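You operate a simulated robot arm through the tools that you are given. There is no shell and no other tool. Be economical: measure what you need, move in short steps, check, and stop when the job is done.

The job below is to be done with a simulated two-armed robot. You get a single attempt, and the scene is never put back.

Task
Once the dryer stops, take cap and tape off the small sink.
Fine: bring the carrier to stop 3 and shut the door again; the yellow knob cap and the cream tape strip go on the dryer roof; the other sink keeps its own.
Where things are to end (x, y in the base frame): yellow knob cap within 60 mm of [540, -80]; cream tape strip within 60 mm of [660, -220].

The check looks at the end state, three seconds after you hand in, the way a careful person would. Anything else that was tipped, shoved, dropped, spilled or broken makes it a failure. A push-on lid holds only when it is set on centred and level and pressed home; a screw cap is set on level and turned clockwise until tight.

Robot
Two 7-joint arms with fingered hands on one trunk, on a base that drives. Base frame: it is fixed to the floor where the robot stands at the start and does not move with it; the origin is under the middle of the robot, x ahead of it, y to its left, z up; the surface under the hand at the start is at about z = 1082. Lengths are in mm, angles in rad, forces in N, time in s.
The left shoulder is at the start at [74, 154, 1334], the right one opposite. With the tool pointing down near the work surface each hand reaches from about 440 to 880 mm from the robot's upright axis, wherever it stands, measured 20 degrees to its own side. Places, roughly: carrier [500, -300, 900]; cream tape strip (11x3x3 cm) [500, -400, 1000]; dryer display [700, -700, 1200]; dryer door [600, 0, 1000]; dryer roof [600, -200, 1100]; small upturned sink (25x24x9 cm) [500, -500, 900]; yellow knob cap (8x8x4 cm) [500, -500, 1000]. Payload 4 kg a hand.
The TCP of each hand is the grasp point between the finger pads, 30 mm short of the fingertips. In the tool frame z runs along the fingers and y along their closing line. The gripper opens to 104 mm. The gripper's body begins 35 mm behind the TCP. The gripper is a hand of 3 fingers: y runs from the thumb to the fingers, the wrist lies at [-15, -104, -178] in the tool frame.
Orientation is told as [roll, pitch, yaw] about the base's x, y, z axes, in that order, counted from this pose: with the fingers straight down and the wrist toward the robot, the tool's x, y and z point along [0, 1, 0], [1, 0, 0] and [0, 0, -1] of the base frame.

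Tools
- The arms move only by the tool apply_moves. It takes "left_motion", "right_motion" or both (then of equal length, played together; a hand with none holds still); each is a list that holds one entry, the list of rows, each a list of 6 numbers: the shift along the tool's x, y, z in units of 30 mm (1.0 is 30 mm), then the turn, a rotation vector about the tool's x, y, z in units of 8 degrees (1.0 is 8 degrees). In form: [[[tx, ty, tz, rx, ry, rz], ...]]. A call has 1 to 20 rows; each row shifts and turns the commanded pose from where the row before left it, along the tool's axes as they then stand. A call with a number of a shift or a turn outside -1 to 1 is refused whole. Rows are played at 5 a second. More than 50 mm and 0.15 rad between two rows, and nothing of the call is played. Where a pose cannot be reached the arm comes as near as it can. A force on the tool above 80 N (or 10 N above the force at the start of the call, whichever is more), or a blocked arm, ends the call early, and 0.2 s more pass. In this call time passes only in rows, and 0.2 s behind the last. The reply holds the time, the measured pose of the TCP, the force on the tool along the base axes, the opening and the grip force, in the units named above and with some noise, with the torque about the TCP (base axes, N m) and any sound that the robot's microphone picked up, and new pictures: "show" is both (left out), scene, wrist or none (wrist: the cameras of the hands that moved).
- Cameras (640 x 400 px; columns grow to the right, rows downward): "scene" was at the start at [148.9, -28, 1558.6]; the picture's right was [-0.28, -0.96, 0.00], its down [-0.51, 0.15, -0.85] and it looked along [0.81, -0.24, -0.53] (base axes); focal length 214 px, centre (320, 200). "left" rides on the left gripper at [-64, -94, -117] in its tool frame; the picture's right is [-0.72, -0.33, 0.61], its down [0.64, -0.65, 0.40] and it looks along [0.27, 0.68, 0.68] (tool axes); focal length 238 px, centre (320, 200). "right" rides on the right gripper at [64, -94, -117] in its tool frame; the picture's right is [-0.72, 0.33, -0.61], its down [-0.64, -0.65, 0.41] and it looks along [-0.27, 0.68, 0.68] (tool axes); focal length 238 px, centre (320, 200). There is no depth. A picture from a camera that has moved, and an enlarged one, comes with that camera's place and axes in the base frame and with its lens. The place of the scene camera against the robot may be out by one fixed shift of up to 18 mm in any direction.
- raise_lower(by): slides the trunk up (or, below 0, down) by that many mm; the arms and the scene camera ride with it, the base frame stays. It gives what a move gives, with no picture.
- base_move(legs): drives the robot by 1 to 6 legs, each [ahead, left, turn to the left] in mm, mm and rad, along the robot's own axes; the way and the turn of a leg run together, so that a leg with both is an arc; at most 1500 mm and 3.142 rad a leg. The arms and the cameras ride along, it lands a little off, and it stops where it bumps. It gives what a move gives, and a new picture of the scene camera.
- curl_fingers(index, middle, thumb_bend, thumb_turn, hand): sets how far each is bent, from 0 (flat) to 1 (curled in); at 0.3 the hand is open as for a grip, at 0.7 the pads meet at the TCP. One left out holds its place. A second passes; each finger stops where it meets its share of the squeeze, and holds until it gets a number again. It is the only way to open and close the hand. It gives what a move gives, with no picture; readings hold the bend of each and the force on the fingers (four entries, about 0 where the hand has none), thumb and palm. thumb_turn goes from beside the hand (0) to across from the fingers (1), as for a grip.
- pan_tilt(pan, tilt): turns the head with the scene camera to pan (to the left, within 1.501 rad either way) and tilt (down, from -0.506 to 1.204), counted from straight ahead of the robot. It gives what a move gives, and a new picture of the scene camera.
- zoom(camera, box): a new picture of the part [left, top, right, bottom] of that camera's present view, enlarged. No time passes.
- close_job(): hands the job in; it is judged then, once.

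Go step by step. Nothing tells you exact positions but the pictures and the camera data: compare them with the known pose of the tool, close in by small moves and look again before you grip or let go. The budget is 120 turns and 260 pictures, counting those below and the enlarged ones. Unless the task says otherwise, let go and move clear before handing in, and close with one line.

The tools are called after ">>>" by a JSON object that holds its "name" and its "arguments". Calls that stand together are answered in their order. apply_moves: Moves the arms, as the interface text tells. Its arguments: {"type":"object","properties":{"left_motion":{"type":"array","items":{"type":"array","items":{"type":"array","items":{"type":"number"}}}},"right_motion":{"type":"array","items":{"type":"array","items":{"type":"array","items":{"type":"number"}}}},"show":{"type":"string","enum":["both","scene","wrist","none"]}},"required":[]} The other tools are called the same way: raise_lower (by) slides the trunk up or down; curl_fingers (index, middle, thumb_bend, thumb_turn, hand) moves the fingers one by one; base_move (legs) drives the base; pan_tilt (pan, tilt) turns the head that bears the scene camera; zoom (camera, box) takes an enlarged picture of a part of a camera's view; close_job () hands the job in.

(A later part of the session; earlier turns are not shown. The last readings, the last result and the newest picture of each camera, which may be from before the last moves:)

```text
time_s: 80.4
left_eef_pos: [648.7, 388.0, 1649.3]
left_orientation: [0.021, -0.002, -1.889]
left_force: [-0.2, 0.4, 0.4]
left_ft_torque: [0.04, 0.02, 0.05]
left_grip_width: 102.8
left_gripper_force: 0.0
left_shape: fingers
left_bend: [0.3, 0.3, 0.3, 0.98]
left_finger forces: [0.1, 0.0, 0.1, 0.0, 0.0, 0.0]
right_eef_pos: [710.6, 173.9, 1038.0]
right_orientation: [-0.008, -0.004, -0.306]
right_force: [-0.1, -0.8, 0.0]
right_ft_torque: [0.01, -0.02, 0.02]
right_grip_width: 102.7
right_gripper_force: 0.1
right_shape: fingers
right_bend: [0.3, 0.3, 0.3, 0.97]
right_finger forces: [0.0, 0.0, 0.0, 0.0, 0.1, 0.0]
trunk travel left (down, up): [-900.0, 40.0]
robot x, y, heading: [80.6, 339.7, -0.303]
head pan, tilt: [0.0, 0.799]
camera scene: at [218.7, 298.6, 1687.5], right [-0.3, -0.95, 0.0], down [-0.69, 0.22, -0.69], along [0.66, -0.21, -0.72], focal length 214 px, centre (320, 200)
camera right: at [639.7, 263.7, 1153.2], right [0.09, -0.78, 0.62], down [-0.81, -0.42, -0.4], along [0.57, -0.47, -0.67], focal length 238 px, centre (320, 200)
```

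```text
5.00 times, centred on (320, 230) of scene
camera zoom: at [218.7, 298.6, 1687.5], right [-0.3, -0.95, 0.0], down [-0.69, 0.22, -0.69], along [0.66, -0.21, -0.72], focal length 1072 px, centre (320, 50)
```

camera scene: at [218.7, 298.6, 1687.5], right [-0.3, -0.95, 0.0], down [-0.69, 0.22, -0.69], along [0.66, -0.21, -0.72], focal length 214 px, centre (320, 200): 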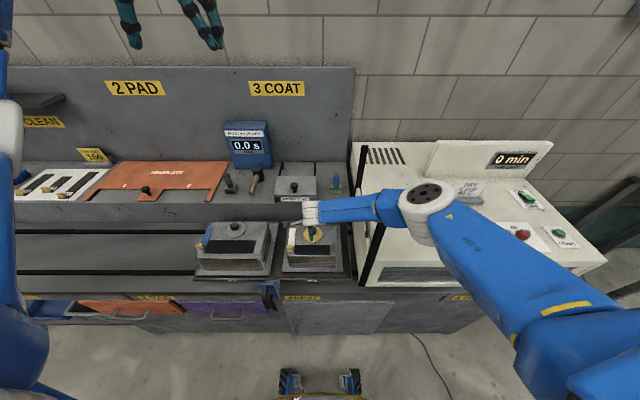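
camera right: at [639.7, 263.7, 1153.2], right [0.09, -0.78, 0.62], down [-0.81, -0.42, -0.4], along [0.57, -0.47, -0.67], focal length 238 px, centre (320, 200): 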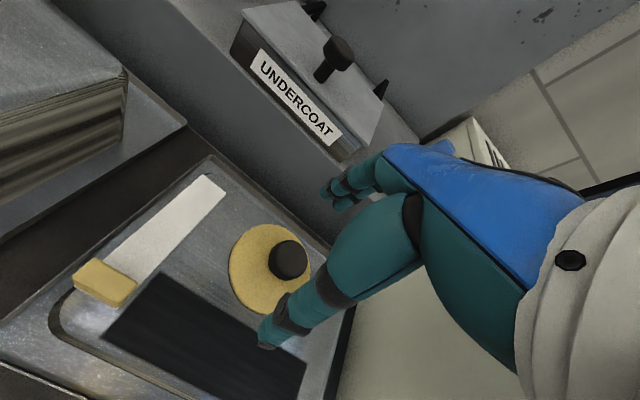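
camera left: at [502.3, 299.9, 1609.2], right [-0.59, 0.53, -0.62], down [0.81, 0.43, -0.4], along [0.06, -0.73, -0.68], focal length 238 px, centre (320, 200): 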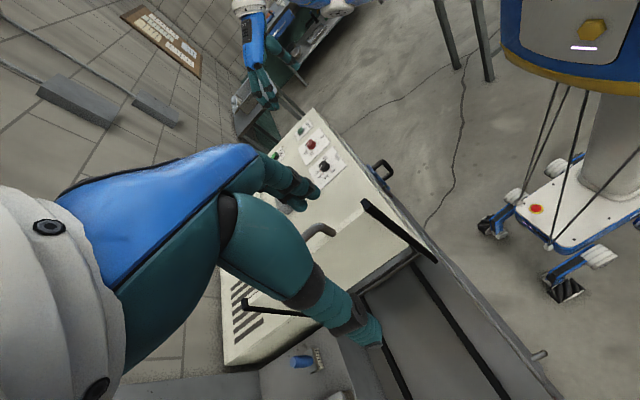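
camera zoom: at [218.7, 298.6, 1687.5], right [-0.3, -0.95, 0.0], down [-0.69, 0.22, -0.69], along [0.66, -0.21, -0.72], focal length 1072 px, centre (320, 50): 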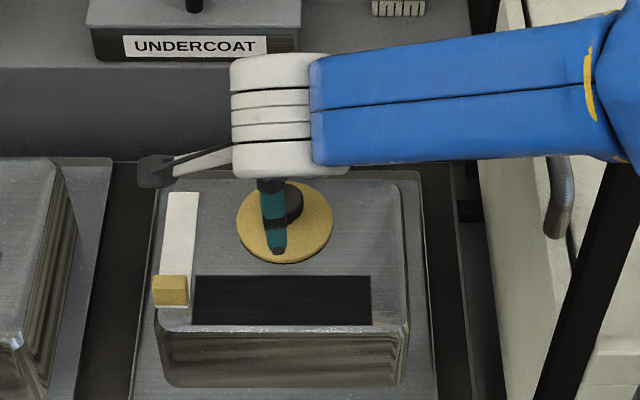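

Aligned. Lowering 45 mm and closing on the knob.

>>> {"name": "apply_moves", "arguments": {"right_motion": [[[0, 0.08, 0.6, 0, 0, 0], [0, 0, 0.5, 0, 0, 0], [0, 0, 0.4, 0, 0, 0]]], "show": "wrist"}}

>>> {"name": "zoom", "arguments": {"camera": "scene", "box": [260, 190, 380, 270]}}

```text
time_s: 81.2
left_eef_pos: [649.4, 388.6, 1650.0]
left_orientation: [0.02, -0.002, -1.892]
left_force: [0.3, -0.2, 0.2]
left_ft_torque: [0.02, 0.0, 0.02]
left_grip_width: 102.8
left_gripper_force: 0.1
left_shape: fingers
left_bend: [0.3, 0.3, 0.3, 0.98]
left_finger forces: [0.1, 0.1, 0.0, 0.0, 0.0, 0.0]
right_eef_pos: [713.6, 171.6, 992.3]
right_orientation: [-0.01, -0.007, -0.304]
right_force: [-0.1, 0.5, -0.5]
right_ft_torque: [-0.02, -0.02, 0.02]
right_grip_width: 102.8
right_gripper_force: 0.0
right_shape: fingers
right_bend: [0.3, 0.3, 0.3, 0.97]
right_finger forces: [0.1, 0.0, 0.0, 0.0, 0.0, 0.0]
trunk travel left (down, up): [-900.0, 40.0]
robot x, y, heading: [81.9, 341.2, -0.306]
head pan, tilt: [0.0, 0.799]
camera right: at [642.9, 262.8, 1107.8], right [0.09, -0.78, 0.62], down [-0.81, -0.42, -0.4], along [0.57, -0.47, -0.67], focal length 238 px, centre (320, 200)
```

right: 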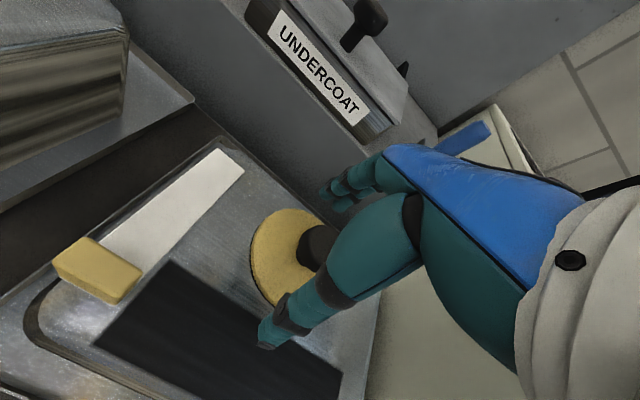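

```text
5.00 times, centred on (320, 230) of scene
camera zoom: at [218.7, 298.8, 1687.5], right [-0.3, -0.95, 0.0], down [-0.69, 0.22, -0.69], along [0.66, -0.21, -0.72], focal length 1072 px, centre (320, 50)
```

zoom: 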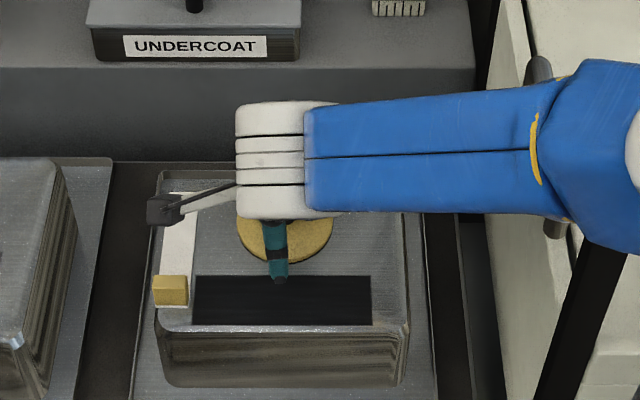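

>>> {"name": "curl_fingers", "arguments": {"hand": "right", "index": 0.7, "middle": 0.7, "thumb_bend": 0.7}}

>>> {"name": "zoom", "arguments": {"camera": "right", "box": [200, 150, 400, 350]}}

```text
time_s: 82.2
left_eef_pos: [646.3, 388.5, 1650.1]
left_orientation: [0.021, -0.001, -1.889]
left_force: [0.3, -0.1, 0.9]
left_ft_torque: [0.0, 0.0, -0.01]
left_grip_width: 102.7
left_gripper_force: 0.0
left_shape: fingers
left_bend: [0.3, 0.3, 0.3, 0.98]
left_finger forces: [0.0, 0.1, 0.0, 0.0, 0.0, 0.0]
right_eef_pos: [714.5, 172.7, 996.4]
right_orientation: [-0.007, -0.014, -0.305]
right_force: [11.0, -4.3, 22.5]
right_ft_torque: [0.06, 0.17, 0.03]
right_grip_width: 44.9
right_gripper_force: 19.5
right_shape: fingers
right_bend: [0.62, 0.61, 0.46, 0.97]
right_finger forces: [12.8, 9.5, 0.0, 0.0, 16.6, 0.0]
trunk travel left (down, up): [-900.0, 40.0]
robot x, y, heading: [82.8, 339.8, -0.307]
head pan, tilt: [0.0, 0.799]
```

```text
2.00 times, centred on (300, 250) of right
camera zoom: at [643.5, 261.3, 1110.8], right [0.09, -0.78, 0.62], down [-0.81, -0.42, -0.41], along [0.58, -0.47, -0.67], focal length 477 px, centre (360, 100)
```

zoom: 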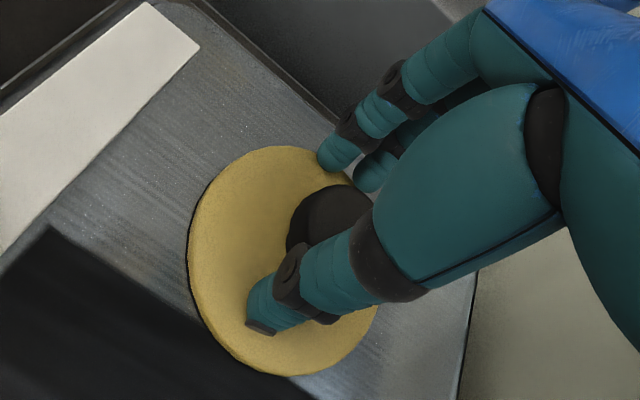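

The tips are pressing on the disc. I'll open, raise 12 mm and close again on the knob itself.

>>> {"name": "curl_fingers", "arguments": {"hand": "right", "index": 0.42, "middle": 0.42, "thumb_bend": 0.4}}

>>> {"name": "apply_moves", "arguments": {"right_motion": [[[0, 0, -0.4, 0, 0, 0]]], "show": "wrist"}}

>>> {"name": "curl_fingers", "arguments": {"hand": "right", "index": 0.7, "middle": 0.7, "thumb_bend": 0.7}}

>>> {"name": "zoom", "arguments": {"camera": "right", "box": [200, 150, 400, 350]}}

```text
time_s: 83.2
left_eef_pos: [645.6, 387.7, 1649.5]
left_orientation: [0.022, -0.003, -1.89]
left_force: [-0.5, 0.3, -0.6]
left_ft_torque: [0.01, 0.0, -0.02]
left_grip_width: 103.0
left_gripper_force: 0.1
left_shape: fingers
left_bend: [0.3, 0.3, 0.3, 0.98]
left_finger forces: [0.0, 0.0, 0.0, 0.1, 0.0, 0.0]
right_eef_pos: [712.7, 174.1, 996.0]
right_orientation: [-0.008, -0.012, -0.304]
right_force: [7.4, -0.2, 26.2]
right_ft_torque: [0.46, 1.01, -0.08]
right_grip_width: 71.9
right_gripper_force: 14.0
right_shape: fingers
right_bend: [0.42, 0.42, 0.43, 0.97]
right_finger forces: [0.1, 0.0, 0.0, 0.1, 27.4, 0.1]
trunk travel left (down, up): [-900.0, 40.0]
robot x, y, heading: [79.4, 339.1, -0.307]
head pan, tilt: [0.0, 0.799]
```

```text
time_s: 83.6
left_eef_pos: [650.9, 386.9, 1646.3]
left_orientation: [0.018, -0.003, -1.89]
left_force: [0.4, 1.5, 0.2]
left_ft_torque: [-0.02, 0.01, -0.02]
left_grip_width: 103.0
left_gripper_force: 0.1
left_shape: fingers
left_bend: [0.3, 0.3, 0.3, 0.98]
left_finger forces: [0.1, 0.0, 0.0, 0.0, 0.0, 0.0]
right_eef_pos: [712.5, 173.7, 999.8]
right_orientation: [-0.009, 0.0, -0.304]
right_force: [-0.3, 0.0, -0.1]
right_ft_torque: [-0.03, -0.03, 0.01]
right_grip_width: 75.1
right_gripper_force: 0.1
right_shape: fingers
right_bend: [0.42, 0.42, 0.4, 0.97]
right_finger forces: [0.0, 0.0, 0.0, 0.0, 0.1, 0.1]
trunk travel left (down, up): [-900.0, 40.0]
robot x, y, heading: [78.7, 340.6, -0.309]
head pan, tilt: [0.0, 0.799]
camera right: at [642.4, 262.9, 1116.0], right [0.1, -0.78, 0.62], down [-0.82, -0.42, -0.4], along [0.57, -0.47, -0.68], focal length 238 px, centre (320, 200)
```

right: 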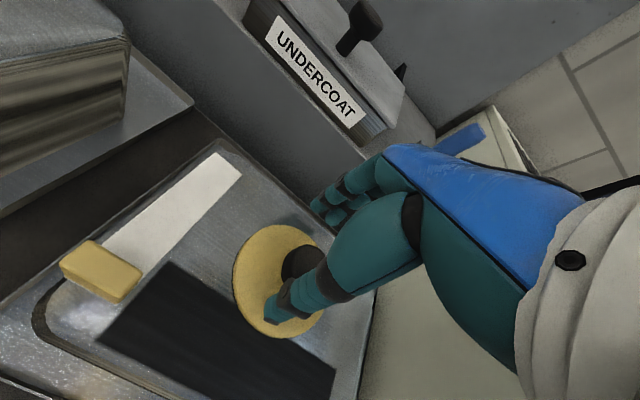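

```text
time_s: 84.6
left_eef_pos: [649.3, 387.2, 1649.4]
left_orientation: [0.022, -0.001, -1.891]
left_force: [-0.2, -0.4, 0.5]
left_ft_torque: [0.0, -0.02, -0.04]
left_grip_width: 103.0
left_gripper_force: 0.0
left_shape: fingers
left_bend: [0.3, 0.3, 0.3, 0.98]
left_finger forces: [0.0, 0.0, 0.0, 0.1, 0.0, 0.0]
right_eef_pos: [713.6, 174.2, 1004.9]
right_orientation: [-0.007, -0.006, -0.302]
right_force: [1.4, 0.2, -1.8]
right_ft_torque: [0.02, 0.02, -0.05]
right_grip_width: 23.2
right_gripper_force: 9.1
right_shape: fingers
right_bend: [0.64, 0.66, 0.61, 0.96]
right_finger forces: [4.1, 4.6, 0.0, 0.0, 9.3, 0.0]
trunk travel left (down, up): [-900.0, 40.0]
robot x, y, heading: [79.5, 340.7, -0.305]
head pan, tilt: [0.0, 0.799]
```

```text
2.00 times, centred on (300, 250) of right
camera zoom: at [642.5, 263.3, 1119.7], right [0.09, -0.78, 0.62], down [-0.81, -0.42, -0.4], along [0.57, -0.47, -0.67], focal length 477 px, centre (360, 100)
```

zoom: 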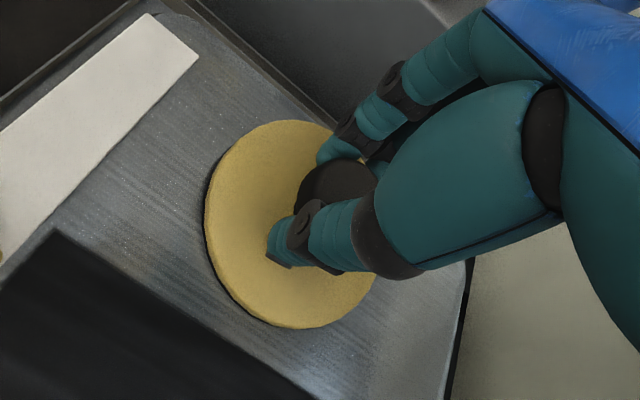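

The knob is gripped (23 mm, 9 N). Lifting.

>>> {"name": "apply_moves", "arguments": {"right_motion": [[[0, 0, -0.2, 0, 0, 0], [0, 0, -0.3, 0, 0, 0], [0, 0, -0.5, 0, 0, 0], [0, 0, -0.5, 0, 0, 0], [0, 0, -0.5, 0, 0, 0]]]}}

```text
time_s: 85.8
left_eef_pos: [648.4, 386.9, 1648.4]
left_orientation: [0.018, -0.003, -1.891]
left_force: [0.4, -0.7, 0.1]
left_ft_torque: [-0.01, 0.04, 0.01]
left_grip_width: 103.0
left_gripper_force: 0.0
left_shape: fingers
left_bend: [0.3, 0.3, 0.3, 0.98]
left_finger forces: [0.1, 0.1, 0.1, 0.0, 0.0, 0.0]
right_eef_pos: [713.9, 173.0, 1063.4]
right_orientation: [-0.006, -0.005, -0.303]
right_force: [0.8, -0.3, -0.8]
right_ft_torque: [-0.01, -0.02, -0.01]
right_grip_width: 23.2
right_gripper_force: 9.5
right_shape: fingers
right_bend: [0.64, 0.66, 0.61, 0.96]
right_finger forces: [4.1, 4.5, 0.0, 0.0, 9.3, 0.0]
trunk travel left (down, up): [-900.0, 40.0]
robot x, y, heading: [76.6, 337.2, -0.307]
head pan, tilt: [0.0, 0.799]
camera scene: at [218.7, 298.1, 1687.5], right [-0.3, -0.95, 0.0], down [-0.69, 0.22, -0.69], along [0.66, -0.21, -0.72], focal length 214 px, centre (320, 200)
camera right: at [642.9, 262.7, 1180.4], right [0.09, -0.78, 0.62], down [-0.81, -0.42, -0.4], along [0.57, -0.47, -0.67], focal length 238 px, centre (320, 200)
```

scene: 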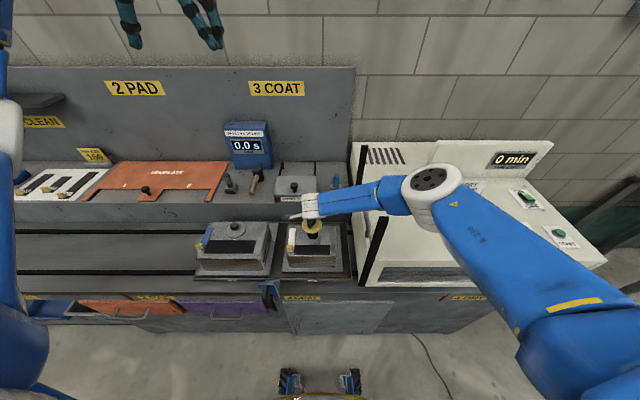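
right: 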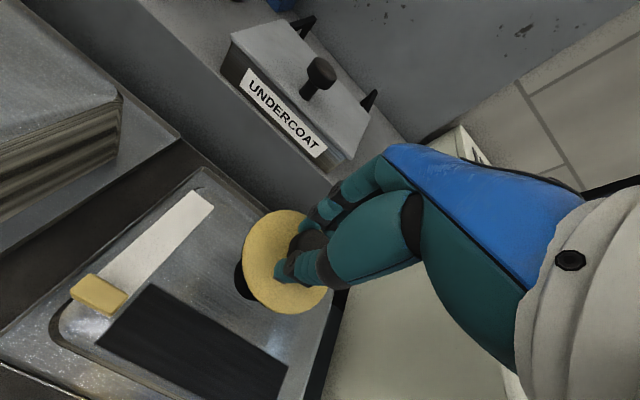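

The cap is off. I'll lift above the posts and carry it over the dryer roof to (540,-80).

>>> {"name": "apply_moves", "arguments": {"right_motion": [[[0, 0, -0.9, 0, 0, 0], [0, 0, -1, 0, 0, 0], [0, 0, -1, 0, 0, 0], [0, 0, -1, 0, 0, 0], [0, 0, -1, 0, 0, 0], [0, 0, -1, 0, 0, 0], [0, 0, -1, 0, 0, 0], [0, 0, -1, 0, 0, 0], [0, 0, -1, 0, 0, 0], [0, 0, -0.9, 0, 0, 0]]], "show": "none"}}

>>> {"name": "apply_moves", "arguments": {"right_motion": [[[-0.8, -0.25, 0, 0, 0, 0], [-0.8, -0.25, 0, 0, 0, 0], [-0.8, -0.25, 0, 0, 0, 0], [-0.8, -0.25, 0, 0, 0, 0], [-0.8, -0.25, 0, 0, 0, 0], [-0.8, -0.25, 0, 0, 0, 0], [-0.8, -0.25, 0, 0, 0, 0], [-0.8, -0.25, 0, 0, 0, 0], [-0.8, -0.25, 0, 0, 0, 0], [-0.8, -0.25, 0, 0, 0, 0], [-0.9, -0.25, 0, 0, 0, 0], [-0.9, -0.25, 0, 0, 0, 0]]]}}

```text
time_s: 88.0
left_eef_pos: [647.4, 387.7, 1649.0]
left_orientation: [0.021, -0.001, -1.89]
left_force: [0.2, 0.1, -0.5]
left_ft_torque: [0.03, -0.04, 0.01]
left_grip_width: 102.8
left_gripper_force: 0.0
left_shape: fingers
left_bend: [0.3, 0.3, 0.3, 0.98]
left_finger forces: [0.0, 0.1, 0.1, 0.0, 0.0, 0.0]
right_eef_pos: [710.1, 175.3, 1360.6]
right_orientation: [-0.008, -0.007, -0.305]
right_force: [0.4, -0.5, -0.3]
right_ft_torque: [-0.04, 0.02, 0.0]
right_grip_width: 23.0
right_gripper_force: 8.8
right_shape: fingers
right_bend: [0.64, 0.66, 0.61, 0.96]
right_finger forces: [4.1, 4.6, 0.0, 0.1, 9.2, 0.1]
trunk travel left (down, up): [-900.0, 40.0]
robot x, y, heading: [79.3, 335.9, -0.309]
head pan, tilt: [0.0, 0.799]
```

```text
time_s: 90.6
left_eef_pos: [645.9, 384.3, 1650.3]
left_orientation: [0.02, 0.0, -1.891]
left_force: [0.3, 0.5, -0.6]
left_ft_torque: [-0.02, -0.02, -0.02]
left_grip_width: 102.9
left_gripper_force: 0.0
left_shape: fingers
left_bend: [0.3, 0.3, 0.3, 0.98]
left_finger forces: [0.0, 0.1, 0.0, 0.1, 0.1, 0.1]
right_eef_pos: [535.4, -80.4, 1358.2]
right_orientation: [-0.006, -0.006, -0.304]
right_force: [-0.7, 1.3, -0.7]
right_ft_torque: [0.01, 0.01, -0.02]
right_grip_width: 22.6
right_gripper_force: 8.7
right_shape: fingers
right_bend: [0.64, 0.66, 0.61, 0.96]
right_finger forces: [4.1, 4.5, 0.0, 0.0, 8.9, 0.1]
trunk travel left (down, up): [-900.0, 40.0]
robot x, y, heading: [80.4, 340.2, -0.313]
head pan, tilt: [0.0, 0.799]
camera scene: at [215.0, 294.3, 1687.7], right [-0.3, -0.95, 0.0], down [-0.68, 0.22, -0.7], along [0.66, -0.21, -0.72], focal length 214 px, centre (320, 200)
camera right: at [463.9, 8.7, 1474.9], right [0.09, -0.78, 0.62], down [-0.81, -0.42, -0.41], along [0.58, -0.47, -0.67], focal length 238 px, centre (320, 200)
```

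scene: 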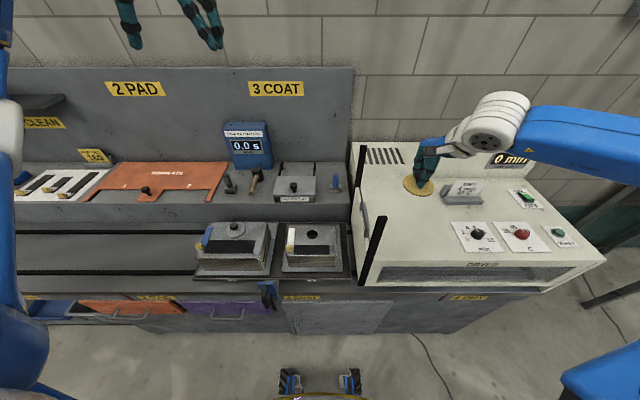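
right: 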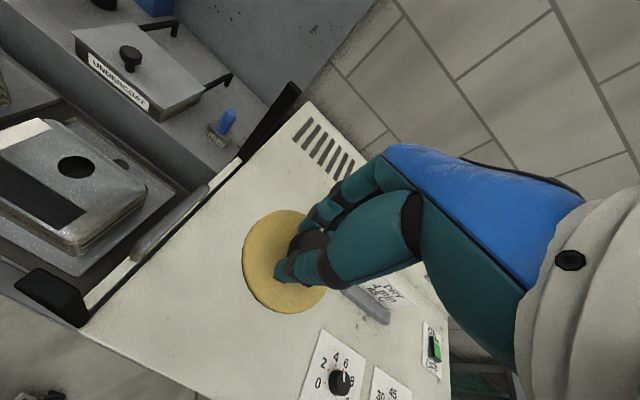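

Over the target. Lowering toward the roof (expected contact at TCP about 1130–1140).

>>> {"name": "apply_moves", "arguments": {"right_motion": [[[0, 0.1, 1, 0, 0, 0], [0, 0, 1, 0, 0, 0], [0, 0, 1, 0, 0, 0], [0, 0, 1, 0, 0, 0], [0, 0, 1, 0, 0, 0], [0, 0, 1, 0, 0, 0], [0, 0, 0.6, 0, 0, 0]]]}}

>>> {"name": "zoom", "arguments": {"camera": "scene", "box": [360, 140, 480, 220]}}

```text
time_s: 92.2
left_eef_pos: [648.1, 385.8, 1649.1]
left_orientation: [0.02, 0.001, -1.89]
left_force: [-0.3, -0.3, -0.4]
left_ft_torque: [-0.03, 0.0, -0.02]
left_grip_width: 103.1
left_gripper_force: 0.0
left_shape: fingers
left_bend: [0.3, 0.3, 0.3, 0.98]
left_finger forces: [0.0, 0.1, 0.1, 0.0, 0.0, 0.0]
right_eef_pos: [540.7, -83.2, 1161.6]
right_orientation: [-0.006, -0.009, -0.304]
right_force: [0.4, 0.1, -1.0]
right_ft_torque: [0.02, -0.01, 0.0]
right_grip_width: 22.5
right_gripper_force: 8.5
right_shape: fingers
right_bend: [0.64, 0.66, 0.61, 0.96]
right_finger forces: [4.1, 4.3, 0.1, 0.0, 8.9, 0.0]
trunk travel left (down, up): [-900.0, 40.0]
robot x, y, heading: [79.8, 338.8, -0.308]
head pan, tilt: [0.0, 0.799]
camera scene: at [217.0, 295.5, 1687.6], right [-0.3, -0.95, 0.0], down [-0.69, 0.22, -0.7], along [0.66, -0.21, -0.72], focal length 214 px, centre (320, 200)
camera right: at [469.5, 7.1, 1277.0], right [0.09, -0.78, 0.62], down [-0.81, -0.42, -0.4], along [0.57, -0.47, -0.67], focal length 238 px, centre (320, 200)
```

scene: 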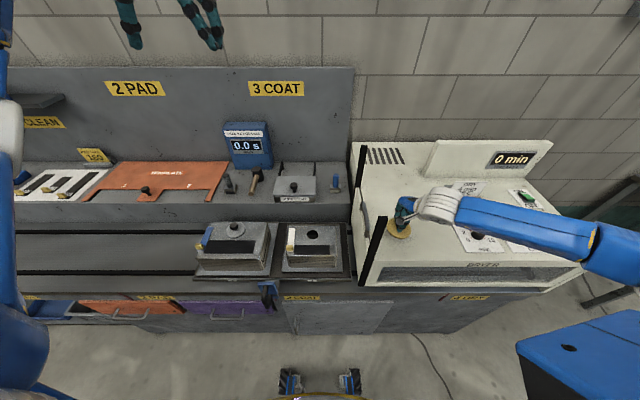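
right: 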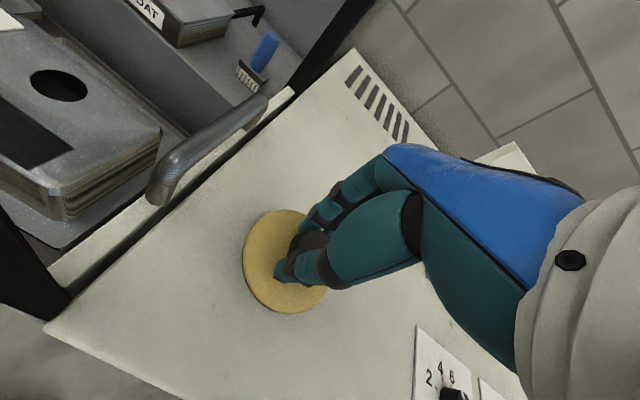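

```text
5.00 times, centred on (420, 180) of scene
camera zoom: at [217.0, 295.5, 1687.6], right [-0.3, -0.95, 0.0], down [-0.69, 0.22, -0.7], along [0.66, -0.21, -0.72], focal length 1072 px, centre (-180, 300)
```

zoom: 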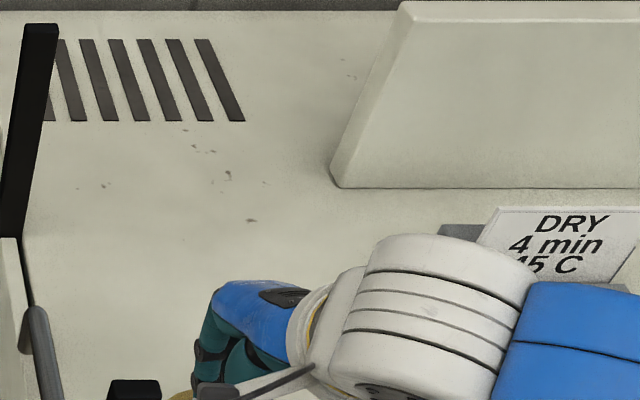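

>>> {"name": "apply_moves", "arguments": {"right_motion": [[[0, 0, 0.3, 0, 0, 0], [0, 0, 0.2, 0, 0, 0], [0, 0, 0.15, 0, 0, 0]]], "show": "none"}}

>>> {"name": "apply_moves", "arguments": {"right_motion": [[[0, 0, 0.1, 0, 0, 0], [0, 0, 0.1, 0, 0, 0], [0, 0, 0.1, 0, 0, 0]]], "show": "wrist"}}

```text
time_s: 93.0
left_eef_pos: [648.6, 385.9, 1649.4]
left_orientation: [0.019, 0.0, -1.89]
left_force: [0.2, -0.5, 0.3]
left_ft_torque: [0.02, 0.01, -0.02]
left_grip_width: 102.8
left_gripper_force: 0.0
left_shape: fingers
left_bend: [0.3, 0.3, 0.3, 0.98]
left_finger forces: [0.0, 0.0, 0.0, 0.1, 0.1, 0.1]
right_eef_pos: [540.0, -81.2, 1141.4]
right_orientation: [-0.006, -0.005, -0.304]
right_force: [-0.2, 0.6, -0.9]
right_ft_torque: [-0.01, -0.01, -0.02]
right_grip_width: 22.4
right_gripper_force: 8.5
right_shape: fingers
right_bend: [0.64, 0.66, 0.61, 0.96]
right_finger forces: [4.0, 4.3, 0.0, 0.1, 9.0, 0.0]
trunk travel left (down, up): [-900.0, 40.0]
robot x, y, heading: [77.8, 337.5, -0.309]
head pan, tilt: [0.0, 0.799]
```

```text
time_s: 93.8
left_eef_pos: [648.1, 386.7, 1650.0]
left_orientation: [0.019, 0.0, -1.892]
left_force: [1.1, 0.2, -0.8]
left_ft_torque: [-0.01, -0.01, 0.01]
left_grip_width: 103.0
left_gripper_force: 0.0
left_shape: fingers
left_bend: [0.3, 0.3, 0.3, 0.98]
left_finger forces: [0.0, 0.0, 0.0, 0.0, 0.0, 0.0]
right_eef_pos: [541.0, -81.5, 1132.8]
right_orientation: [-0.005, -0.006, -0.304]
right_force: [0.3, 0.0, -1.0]
right_ft_torque: [-0.02, -0.03, 0.01]
right_grip_width: 22.4
right_gripper_force: 9.2
right_shape: fingers
right_bend: [0.64, 0.66, 0.61, 0.96]
right_finger forces: [4.0, 4.4, 0.0, 0.1, 8.9, 0.0]
trunk travel left (down, up): [-900.0, 40.0]
robot x, y, heading: [81.2, 339.8, -0.305]
head pan, tilt: [0.0, 0.799]
camera right: at [470.2, 7.8, 1248.8], right [0.09, -0.78, 0.62], down [-0.81, -0.42, -0.4], along [0.57, -0.47, -0.67], focal length 238 px, centre (320, 200)
```

right: 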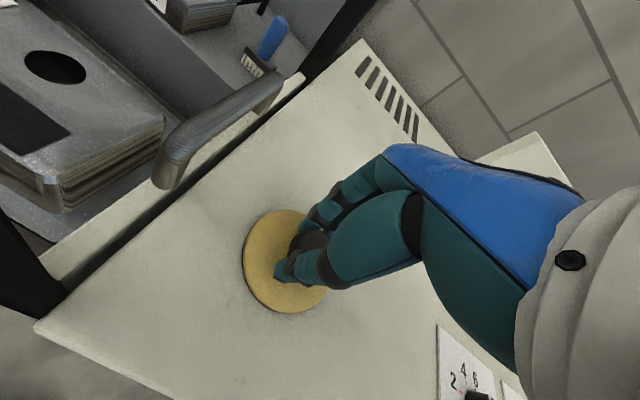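

Close to the roof now (shadow gap shrinking). I'll continue in 3 mm steps until there is contact.

>>> {"name": "apply_moves", "arguments": {"right_motion": [[[0, 0, 0.1, 0, 0, 0], [0, 0, 0.1, 0, 0, 0]]], "show": "none"}}

>>> {"name": "apply_moves", "arguments": {"right_motion": [[[0, 0, 0.1, 0, 0, 0], [0, 0, 0.1, 0, 0, 0]]], "show": "wrist"}}

```text
time_s: 94.4
left_eef_pos: [648.5, 386.4, 1649.4]
left_orientation: [0.021, -0.001, -1.891]
left_force: [-0.4, 0.2, 0.4]
left_ft_torque: [0.0, 0.02, 0.01]
left_grip_width: 102.8
left_gripper_force: 0.0
left_shape: fingers
left_bend: [0.3, 0.3, 0.3, 0.98]
left_finger forces: [0.1, 0.0, 0.0, 0.0, 0.0, 0.0]
right_eef_pos: [541.8, -80.4, 1127.4]
right_orientation: [-0.006, -0.008, -0.303]
right_force: [1.7, -0.6, 2.0]
right_ft_torque: [0.02, 0.05, -0.03]
right_grip_width: 22.1
right_gripper_force: 9.3
right_shape: fingers
right_bend: [0.64, 0.66, 0.62, 0.96]
right_finger forces: [5.5, 5.3, 0.1, 0.1, 8.0, 0.0]
trunk travel left (down, up): [-900.0, 40.0]
robot x, y, heading: [76.1, 337.8, -0.306]
head pan, tilt: [0.0, 0.799]
```

```text
time_s: 95.0
left_eef_pos: [646.6, 389.2, 1649.9]
left_orientation: [0.021, -0.003, -1.89]
left_force: [-0.2, -0.4, 0.3]
left_ft_torque: [0.02, 0.01, -0.01]
left_grip_width: 102.8
left_gripper_force: 0.0
left_shape: fingers
left_bend: [0.3, 0.3, 0.3, 0.98]
left_finger forces: [0.0, 0.1, 0.0, 0.0, 0.0, 0.0]
right_eef_pos: [541.4, -80.2, 1124.7]
right_orientation: [-0.008, -0.012, -0.305]
right_force: [1.0, -0.9, 15.3]
right_ft_torque: [0.07, 0.2, -0.04]
right_grip_width: 20.5
right_gripper_force: 12.5
right_shape: fingers
right_bend: [0.64, 0.66, 0.63, 0.96]
right_finger forces: [4.5, 6.1, 0.0, 0.0, 14.0, 0.0]
trunk travel left (down, up): [-900.0, 40.0]
robot x, y, heading: [79.2, 340.5, -0.306]
head pan, tilt: [0.0, 0.799]
camera right: at [469.6, 8.9, 1239.8], right [0.09, -0.78, 0.62], down [-0.81, -0.42, -0.41], along [0.58, -0.47, -0.67], focal length 238 px, centre (320, 200)
```

right: 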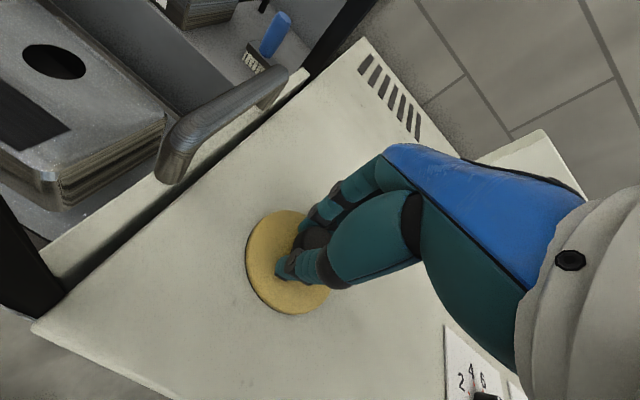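

Contact at TCP about 1127. I'll ease up 3 mm, release, and rise straight.

>>> {"name": "apply_moves", "arguments": {"right_motion": [[[0, 0, -0.1, 0, 0, 0]]], "show": "none"}}

>>> {"name": "curl_fingers", "arguments": {"hand": "right", "index": 0.4, "middle": 0.4, "thumb_bend": 0.4}}

>>> {"name": "apply_moves", "arguments": {"right_motion": [[[0, 0, -0.5, 0, 0, 0], [0, 0, -1, 0, 0, 0], [0, 0, -1, 0, 0, 0], [0, 0, -1, 0, 0, 0], [0, 0, -1, 0, 0, 0], [0, 0, -1, 0, 0, 0], [0, 0, -1, 0, 0, 0]]]}}

```text
time_s: 95.4
left_eef_pos: [649.0, 386.8, 1649.7]
left_orientation: [0.019, -0.002, -1.891]
left_force: [0.0, -0.3, -0.8]
left_ft_torque: [0.02, 0.03, 0.01]
left_grip_width: 103.0
left_gripper_force: 0.0
left_shape: fingers
left_bend: [0.3, 0.3, 0.3, 0.98]
left_finger forces: [0.1, 0.0, 0.1, 0.0, 0.0, 0.0]
right_eef_pos: [541.4, -80.5, 1123.7]
right_orientation: [-0.007, -0.006, -0.304]
right_force: [0.7, -0.3, 9.3]
right_ft_torque: [0.01, 0.02, 0.03]
right_grip_width: 20.6
right_gripper_force: 10.5
right_shape: fingers
right_bend: [0.64, 0.66, 0.63, 0.96]
right_finger forces: [4.4, 6.7, 0.1, 0.0, 9.1, 0.0]
trunk travel left (down, up): [-900.0, 40.0]
robot x, y, heading: [81.2, 335.6, -0.312]
head pan, tilt: [0.0, 0.799]
```

```text
time_s: 96.4
left_eef_pos: [645.0, 387.0, 1649.9]
left_orientation: [0.023, 0.001, -1.889]
left_force: [0.3, 1.3, 0.1]
left_ft_torque: [-0.02, 0.04, -0.04]
left_grip_width: 103.0
left_gripper_force: 0.1
left_shape: fingers
left_bend: [0.3, 0.3, 0.3, 0.98]
left_finger forces: [0.0, 0.0, 0.0, 0.1, 0.1, 0.0]
right_eef_pos: [537.8, -82.1, 1125.9]
right_orientation: [-0.008, -0.005, -0.307]
right_force: [-0.2, -0.6, -0.1]
right_ft_torque: [0.0, 0.0, 0.03]
right_grip_width: 77.6
right_gripper_force: 0.0
right_shape: fingers
right_bend: [0.4, 0.4, 0.4, 0.97]
right_finger forces: [0.2, 0.0, 0.1, 0.1, 0.0, 0.0]
trunk travel left (down, up): [-900.0, 40.0]
robot x, y, heading: [78.2, 340.3, -0.303]
head pan, tilt: [0.0, 0.799]
```

```text
time_s: 98.0
left_eef_pos: [647.1, 387.5, 1650.0]
left_orientation: [0.022, -0.001, -1.891]
left_force: [-0.5, -0.8, 0.4]
left_ft_torque: [0.02, -0.02, 0.0]
left_grip_width: 103.0
left_gripper_force: 0.1
left_shape: fingers
left_bend: [0.3, 0.3, 0.3, 0.98]
left_finger forces: [0.0, 0.0, 0.0, 0.0, 0.0, 0.0]
right_eef_pos: [538.5, -80.1, 1319.7]
right_orientation: [-0.006, -0.007, -0.303]
right_force: [-0.4, 0.4, -0.4]
right_ft_torque: [-0.03, 0.0, -0.01]
right_grip_width: 77.5
right_gripper_force: 0.1
right_shape: fingers
right_bend: [0.4, 0.4, 0.4, 0.97]
right_finger forces: [0.0, 0.1, 0.0, 0.1, 0.1, 0.1]
trunk travel left (down, up): [-900.0, 40.0]
robot x, y, heading: [77.7, 338.5, -0.311]
head pan, tilt: [0.0, 0.799]
camera scene: at [215.8, 296.6, 1687.7], right [-0.3, -0.95, 0.0], down [-0.68, 0.22, -0.7], along [0.66, -0.21, -0.72], focal length 214 px, centre (320, 200)
camera right: at [467.9, 9.1, 1435.4], right [0.09, -0.78, 0.62], down [-0.81, -0.42, -0.4], along [0.57, -0.47, -0.67], focal length 238 px, centre (320, 200)
```

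scene: 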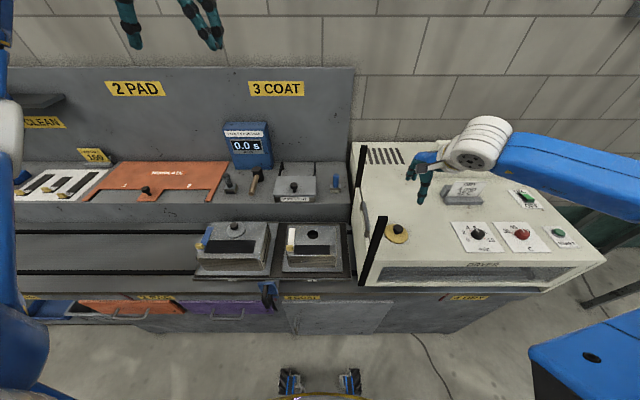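
right: 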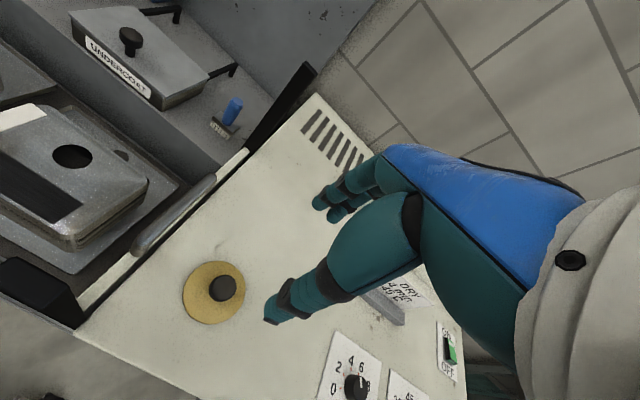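

The cap sits on the roof at about (540,-81). Now the tape: its yellow pull tab is near (665,275,978). I'll move the right hand above it.

>>> {"name": "apply_moves", "arguments": {"right_motion": [[[0.3, 0, -0.9, 0, 0, 0], [0.9, 0.04, 0, 0, 0, 0], [0.9, 0.04, 0, 0, 0, 0], [0.9, 0.04, 0, 0, 0, 0], [0.9, 0.04, 0, 0, 0, 0], [0.9, 0.04, 0, 0, 0, 0], [0.9, 0.04, 0, 0, 0, 0], [0.9, 0.04, 0, 0, 0, 0], [0.9, 0.04, 0, 0, 0, 0], [0.9, 0.04, 0, 0, 0, 0], [0.9, 0.04, 0, 0, 0, 0], [0.9, 0.04, 0, 0, 0, 0], [0.9, 0.04, 0, 0, 0, 0], [0.9, 0.04, 0, 0, 0, 0], [0.6, 0, 0.9, 0, 0, 0], [0, 0, 1, 0, 0, 0], [0, 0, 1, 0, 0, 0], [0, 0, 1, 0, 0, 0]]]}}

>>> {"name": "zoom", "arguments": {"camera": "scene", "box": [240, 180, 400, 280]}}

```text
time_s: 101.8
left_eef_pos: [649.3, 387.4, 1649.2]
left_orientation: [0.022, -0.001, -1.892]
left_force: [-0.5, 0.2, 0.2]
left_ft_torque: [0.0, 0.02, -0.02]
left_grip_width: 103.0
left_gripper_force: 0.1
left_shape: fingers
left_bend: [0.3, 0.3, 0.3, 0.98]
left_finger forces: [0.0, 0.0, 0.0, 0.0, 0.0, 0.0]
right_eef_pos: [669.1, 274.6, 1229.1]
right_orientation: [-0.006, -0.009, -0.304]
right_force: [-0.1, -0.3, -0.5]
right_ft_torque: [0.02, 0.0, 0.0]
right_grip_width: 77.5
right_gripper_force: 0.1
right_shape: fingers
right_bend: [0.4, 0.4, 0.4, 0.97]
right_finger forces: [0.1, 0.0, 0.1, 0.1, 0.0, 0.0]
trunk travel left (down, up): [-900.0, 40.0]
robot x, y, heading: [78.6, 339.7, -0.306]
head pan, tilt: [0.0, 0.799]
camera scene: at [218.6, 297.9, 1687.5], right [-0.3, -0.95, 0.0], down [-0.69, 0.22, -0.69], along [0.66, -0.21, -0.72], focal length 214 px, centre (320, 200)
camera right: at [598.2, 364.2, 1342.9], right [0.09, -0.78, 0.62], down [-0.81, -0.42, -0.4], along [0.57, -0.47, -0.67], focal length 238 px, centre (320, 200)
```

scene: 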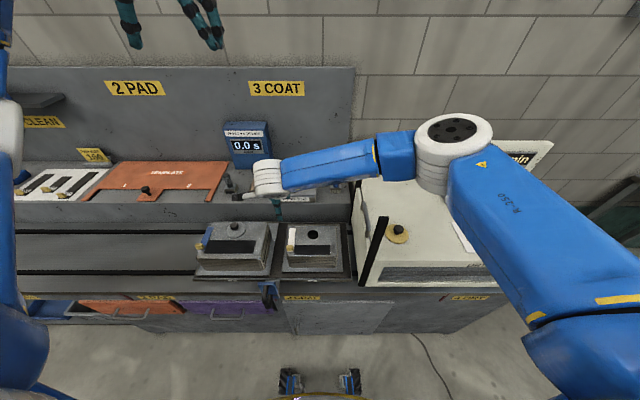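
right: 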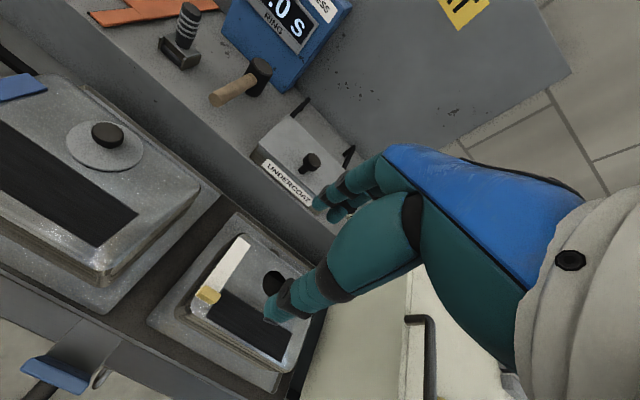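

```text
4.00 times, centred on (320, 230) of scene
camera zoom: at [218.6, 297.9, 1687.5], right [-0.3, -0.95, 0.0], down [-0.69, 0.22, -0.69], along [0.66, -0.21, -0.72], focal length 858 px, centre (320, 80)
```

zoom: 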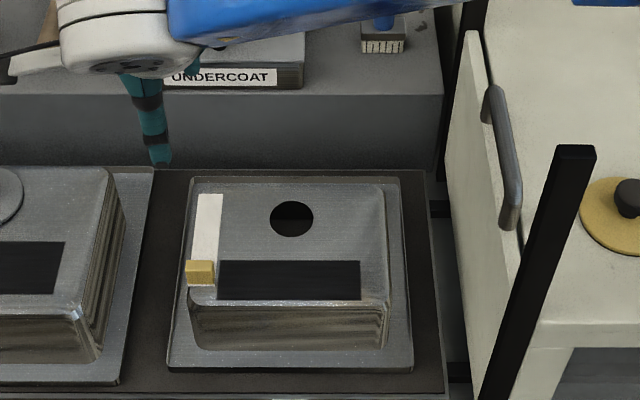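

>>> {"name": "apply_moves", "arguments": {"right_motion": [[[0, -0.16, 0.9, 0, 0, 0], [0, 0, 0.9, 0, 0, 0], [0, 0, 0.9, 0, 0, 0], [0, 0, 0.9, 0, 0, 0], [0, 0, 0.9, 0, 0, 0], [0, 0, 0.9, 0, 0, 0], [0, 0, 0.8, 0, 0, 0]]]}}

>>> {"name": "zoom", "arguments": {"camera": "scene", "box": [260, 190, 380, 270]}}

>>> {"name": "zoom", "arguments": {"camera": "right", "box": [200, 150, 400, 350]}}

```text
time_s: 103.4
left_eef_pos: [649.1, 387.5, 1648.3]
left_orientation: [0.019, -0.001, -1.89]
left_force: [-0.4, 0.0, 0.0]
left_ft_torque: [0.03, 0.01, -0.02]
left_grip_width: 102.9
left_gripper_force: 0.1
left_shape: fingers
left_bend: [0.3, 0.3, 0.3, 0.98]
left_finger forces: [0.1, 0.0, 0.0, 0.1, 0.1, 0.0]
right_eef_pos: [666.0, 277.2, 1040.8]
right_orientation: [-0.006, -0.004, -0.304]
right_force: [0.1, 1.0, -0.1]
right_ft_torque: [-0.03, 0.02, -0.01]
right_grip_width: 77.7
right_gripper_force: 0.0
right_shape: fingers
right_bend: [0.4, 0.4, 0.4, 0.97]
right_finger forces: [0.0, 0.0, 0.0, 0.0, 0.1, 0.0]
trunk travel left (down, up): [-900.0, 40.0]
robot x, y, heading: [79.2, 338.0, -0.307]
head pan, tilt: [0.0, 0.799]
camera scene: at [219.0, 299.2, 1687.5], right [-0.3, -0.95, 0.0], down [-0.69, 0.22, -0.69], along [0.66, -0.21, -0.72], focal length 214 px, centre (320, 200)
camera right: at [595.0, 366.1, 1155.9], right [0.09, -0.78, 0.62], down [-0.81, -0.42, -0.4], along [0.57, -0.47, -0.67], focal length 238 px, centre (320, 200)
```

scene: 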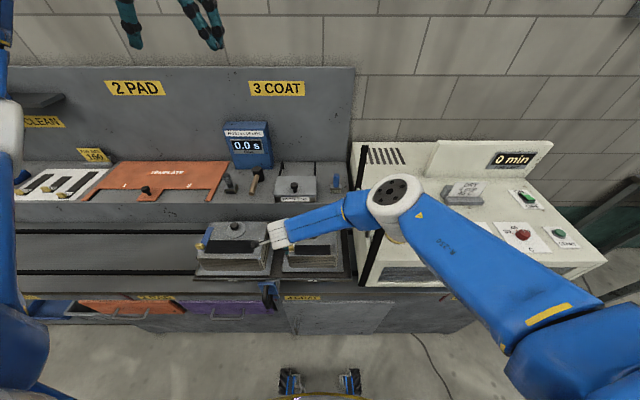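
right: 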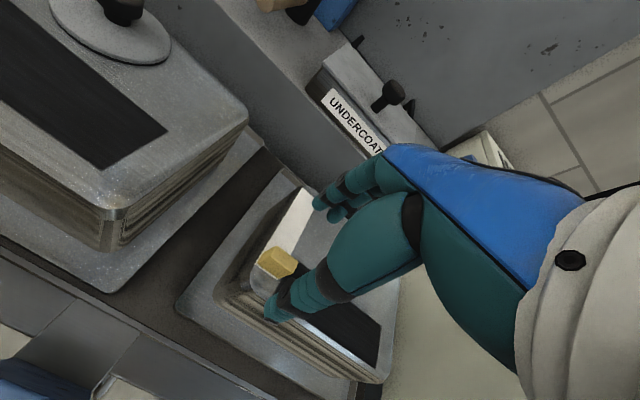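

```text
5.00 times, centred on (320, 230) of scene
camera zoom: at [219.0, 299.2, 1687.5], right [-0.3, -0.95, 0.0], down [-0.69, 0.22, -0.69], along [0.66, -0.21, -0.72], focal length 1072 px, centre (320, 50)
```

zoom: 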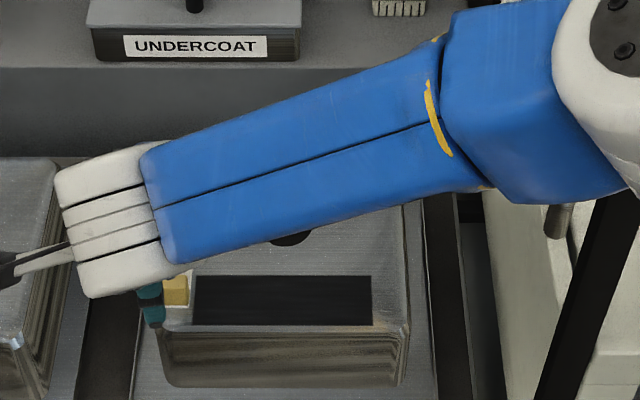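

```text
2.00 times, centred on (300, 250) of right
camera zoom: at [595.0, 366.1, 1155.9], right [0.09, -0.78, 0.62], down [-0.81, -0.42, -0.4], along [0.57, -0.47, -0.67], focal length 477 px, centre (360, 100)
```

zoom: 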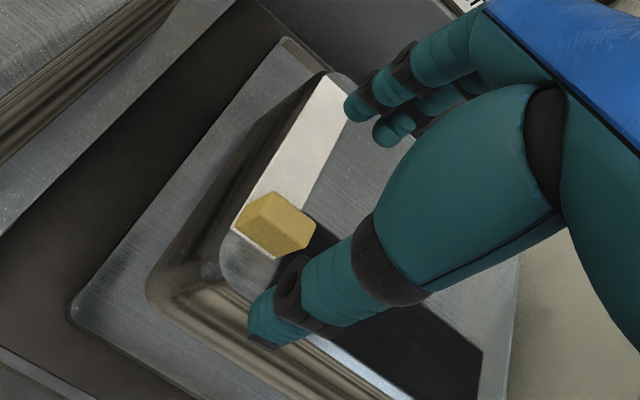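

The tab is on the tool axis. Lowering 47 mm and gripping it.

>>> {"name": "apply_moves", "arguments": {"right_motion": [[[0, 0, 0.6, 0, 0, 0], [0, 0, 0.5, 0, 0, 0], [0, 0, 0.45, 0, 0, 0]]], "show": "none"}}

>>> {"name": "zoom", "arguments": {"camera": "right", "box": [200, 150, 400, 350]}}

```text
time_s: 104.2
left_eef_pos: [649.2, 388.3, 1647.3]
left_orientation: [0.019, -0.002, -1.891]
left_force: [-0.8, -0.7, -0.3]
left_ft_torque: [-0.04, -0.01, 0.03]
left_grip_width: 102.7
left_gripper_force: 0.0
left_shape: fingers
left_bend: [0.3, 0.3, 0.3, 0.98]
left_finger forces: [0.1, 0.0, 0.0, 0.0, 0.0, 0.0]
right_eef_pos: [666.0, 277.5, 995.1]
right_orientation: [-0.007, -0.005, -0.304]
right_force: [-0.3, -0.3, -0.6]
right_ft_torque: [0.01, 0.01, 0.01]
right_grip_width: 77.3
right_gripper_force: 0.1
right_shape: fingers
right_bend: [0.4, 0.4, 0.4, 0.97]
right_finger forces: [0.0, 0.0, 0.0, 0.0, 0.0, 0.1]
trunk travel left (down, up): [-900.0, 40.0]
robot x, y, heading: [78.3, 340.2, -0.304]
head pan, tilt: [0.0, 0.799]
```

```text
2.00 times, centred on (300, 250) of right
camera zoom: at [594.8, 367.2, 1109.7], right [0.09, -0.78, 0.62], down [-0.81, -0.42, -0.4], along [0.57, -0.47, -0.67], focal length 477 px, centre (360, 100)
```

zoom: 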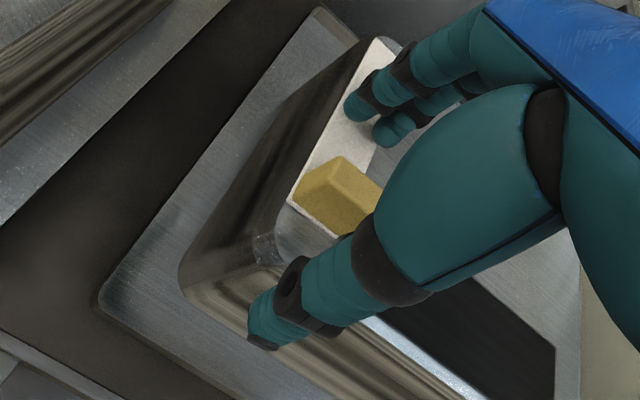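

>>> {"name": "curl_fingers", "arguments": {"hand": "right", "index": 0.7, "middle": 0.7, "thumb_bend": 0.7}}

>>> {"name": "zoom", "arguments": {"camera": "right", "box": [200, 150, 400, 350]}}

```text
time_s: 105.2
left_eef_pos: [650.7, 388.3, 1648.6]
left_orientation: [0.018, -0.001, -1.891]
left_force: [-0.9, 0.5, 0.2]
left_ft_torque: [0.0, 0.0, -0.03]
left_grip_width: 102.6
left_gripper_force: 0.0
left_shape: fingers
left_bend: [0.3, 0.3, 0.3, 0.98]
left_finger forces: [0.0, 0.0, 0.1, 0.1, 0.1, 0.0]
right_eef_pos: [666.2, 276.6, 992.8]
right_orientation: [-0.008, -0.007, -0.305]
right_force: [3.2, -0.1, -0.1]
right_ft_torque: [-0.01, -0.09, 0.03]
right_grip_width: 9.4
right_gripper_force: 4.3
right_shape: fingers
right_bend: [0.66, 0.67, 0.67, 0.97]
right_finger forces: [2.7, 3.0, 0.1, 0.1, 2.9, 0.0]
trunk travel left (down, up): [-900.0, 40.0]
robot x, y, heading: [78.6, 336.6, -0.305]
head pan, tilt: [0.0, 0.799]
```

```text
2.00 times, centred on (300, 250) of right
camera zoom: at [595.6, 366.4, 1109.7], right [0.09, -0.78, 0.62], down [-0.81, -0.42, -0.4], along [0.57, -0.47, -0.67], focal length 477 px, centre (360, 100)
```

zoom: 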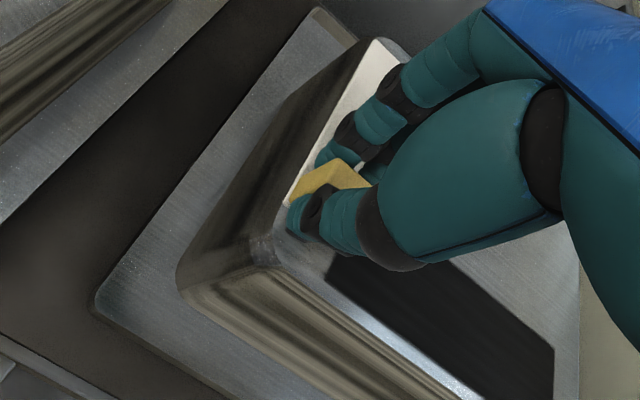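

The tab is between the fingers. I'll squeeze a bit more and lift slowly.

>>> {"name": "curl_fingers", "arguments": {"hand": "right", "index": 0.78, "middle": 0.78, "thumb_bend": 0.78}}

>>> {"name": "apply_moves", "arguments": {"right_motion": [[[0, 0, -0.2, 0, 0, 0], [0, 0, -0.2, 0, 0, 0], [0, 0, -0.2, 0, 0, 0], [0, 0, -0.3, 0, 0, 0]]]}}

```text
time_s: 106.2
left_eef_pos: [649.2, 387.7, 1649.6]
left_orientation: [0.02, 0.0, -1.891]
left_force: [-0.3, -0.2, 0.2]
left_ft_torque: [-0.02, -0.01, 0.02]
left_grip_width: 102.9
left_gripper_force: 0.1
left_shape: fingers
left_bend: [0.3, 0.3, 0.3, 0.98]
left_finger forces: [0.0, 0.0, 0.0, 0.0, 0.0, 0.0]
right_eef_pos: [665.7, 279.0, 994.1]
right_orientation: [-0.008, -0.005, -0.304]
right_force: [-0.6, 1.4, -3.4]
right_ft_torque: [0.17, 0.16, 0.13]
right_grip_width: 7.3
right_gripper_force: 17.2
right_shape: fingers
right_bend: [0.73, 0.73, 0.68, 0.96]
right_finger forces: [8.5, 7.9, 0.1, 0.0, 17.5, 0.1]
trunk travel left (down, up): [-900.0, 40.0]
robot x, y, heading: [79.5, 336.1, -0.311]
head pan, tilt: [0.0, 0.799]
```

```text
time_s: 107.2
left_eef_pos: [648.6, 387.5, 1647.6]
left_orientation: [0.019, -0.001, -1.89]
left_force: [-0.6, -0.9, 0.2]
left_ft_torque: [-0.04, 0.0, 0.01]
left_grip_width: 102.8
left_gripper_force: 0.0
left_shape: fingers
left_bend: [0.3, 0.3, 0.3, 0.98]
left_finger forces: [0.0, 0.0, 0.0, 0.1, 0.0, 0.0]
right_eef_pos: [666.4, 275.8, 1021.9]
right_orientation: [-0.009, -0.007, -0.305]
right_force: [0.3, 0.3, 0.2]
right_ft_torque: [0.01, -0.03, -0.01]
right_grip_width: 7.4
right_gripper_force: 16.3
right_shape: fingers
right_bend: [0.74, 0.74, 0.68, 0.94]
right_finger forces: [12.1, 4.3, 0.0, 0.0, 16.7, 0.1]
trunk travel left (down, up): [-900.0, 40.0]
robot x, y, heading: [75.8, 334.4, -0.31]
head pan, tilt: [0.0, 0.799]
camera scene: at [218.7, 298.9, 1687.5], right [-0.3, -0.95, 0.0], down [-0.69, 0.22, -0.69], along [0.66, -0.21, -0.72], focal length 214 px, centre (320, 200)
camera right: at [595.5, 365.5, 1137.5], right [0.09, -0.78, 0.62], down [-0.81, -0.42, -0.4], along [0.57, -0.47, -0.67], focal length 238 px, centre (320, 200)
```

scene: 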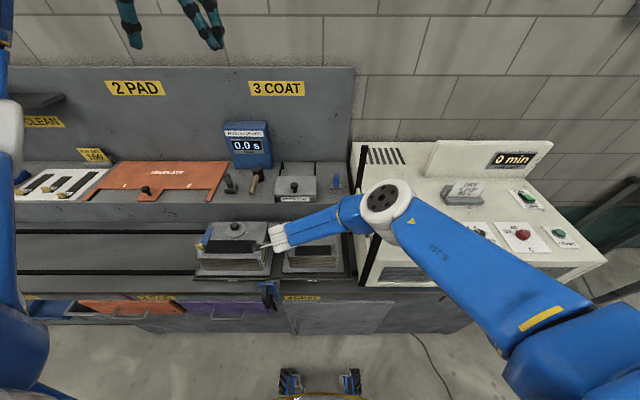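
right: 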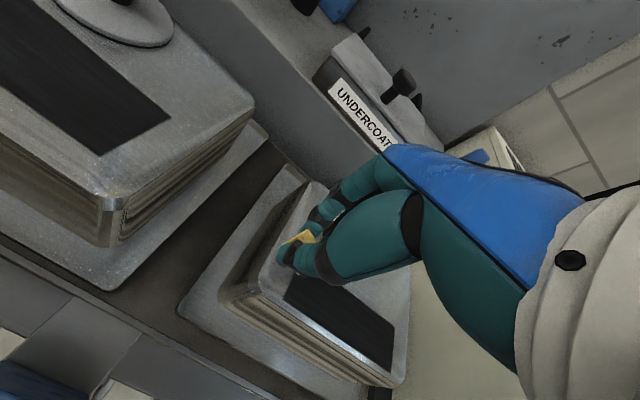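

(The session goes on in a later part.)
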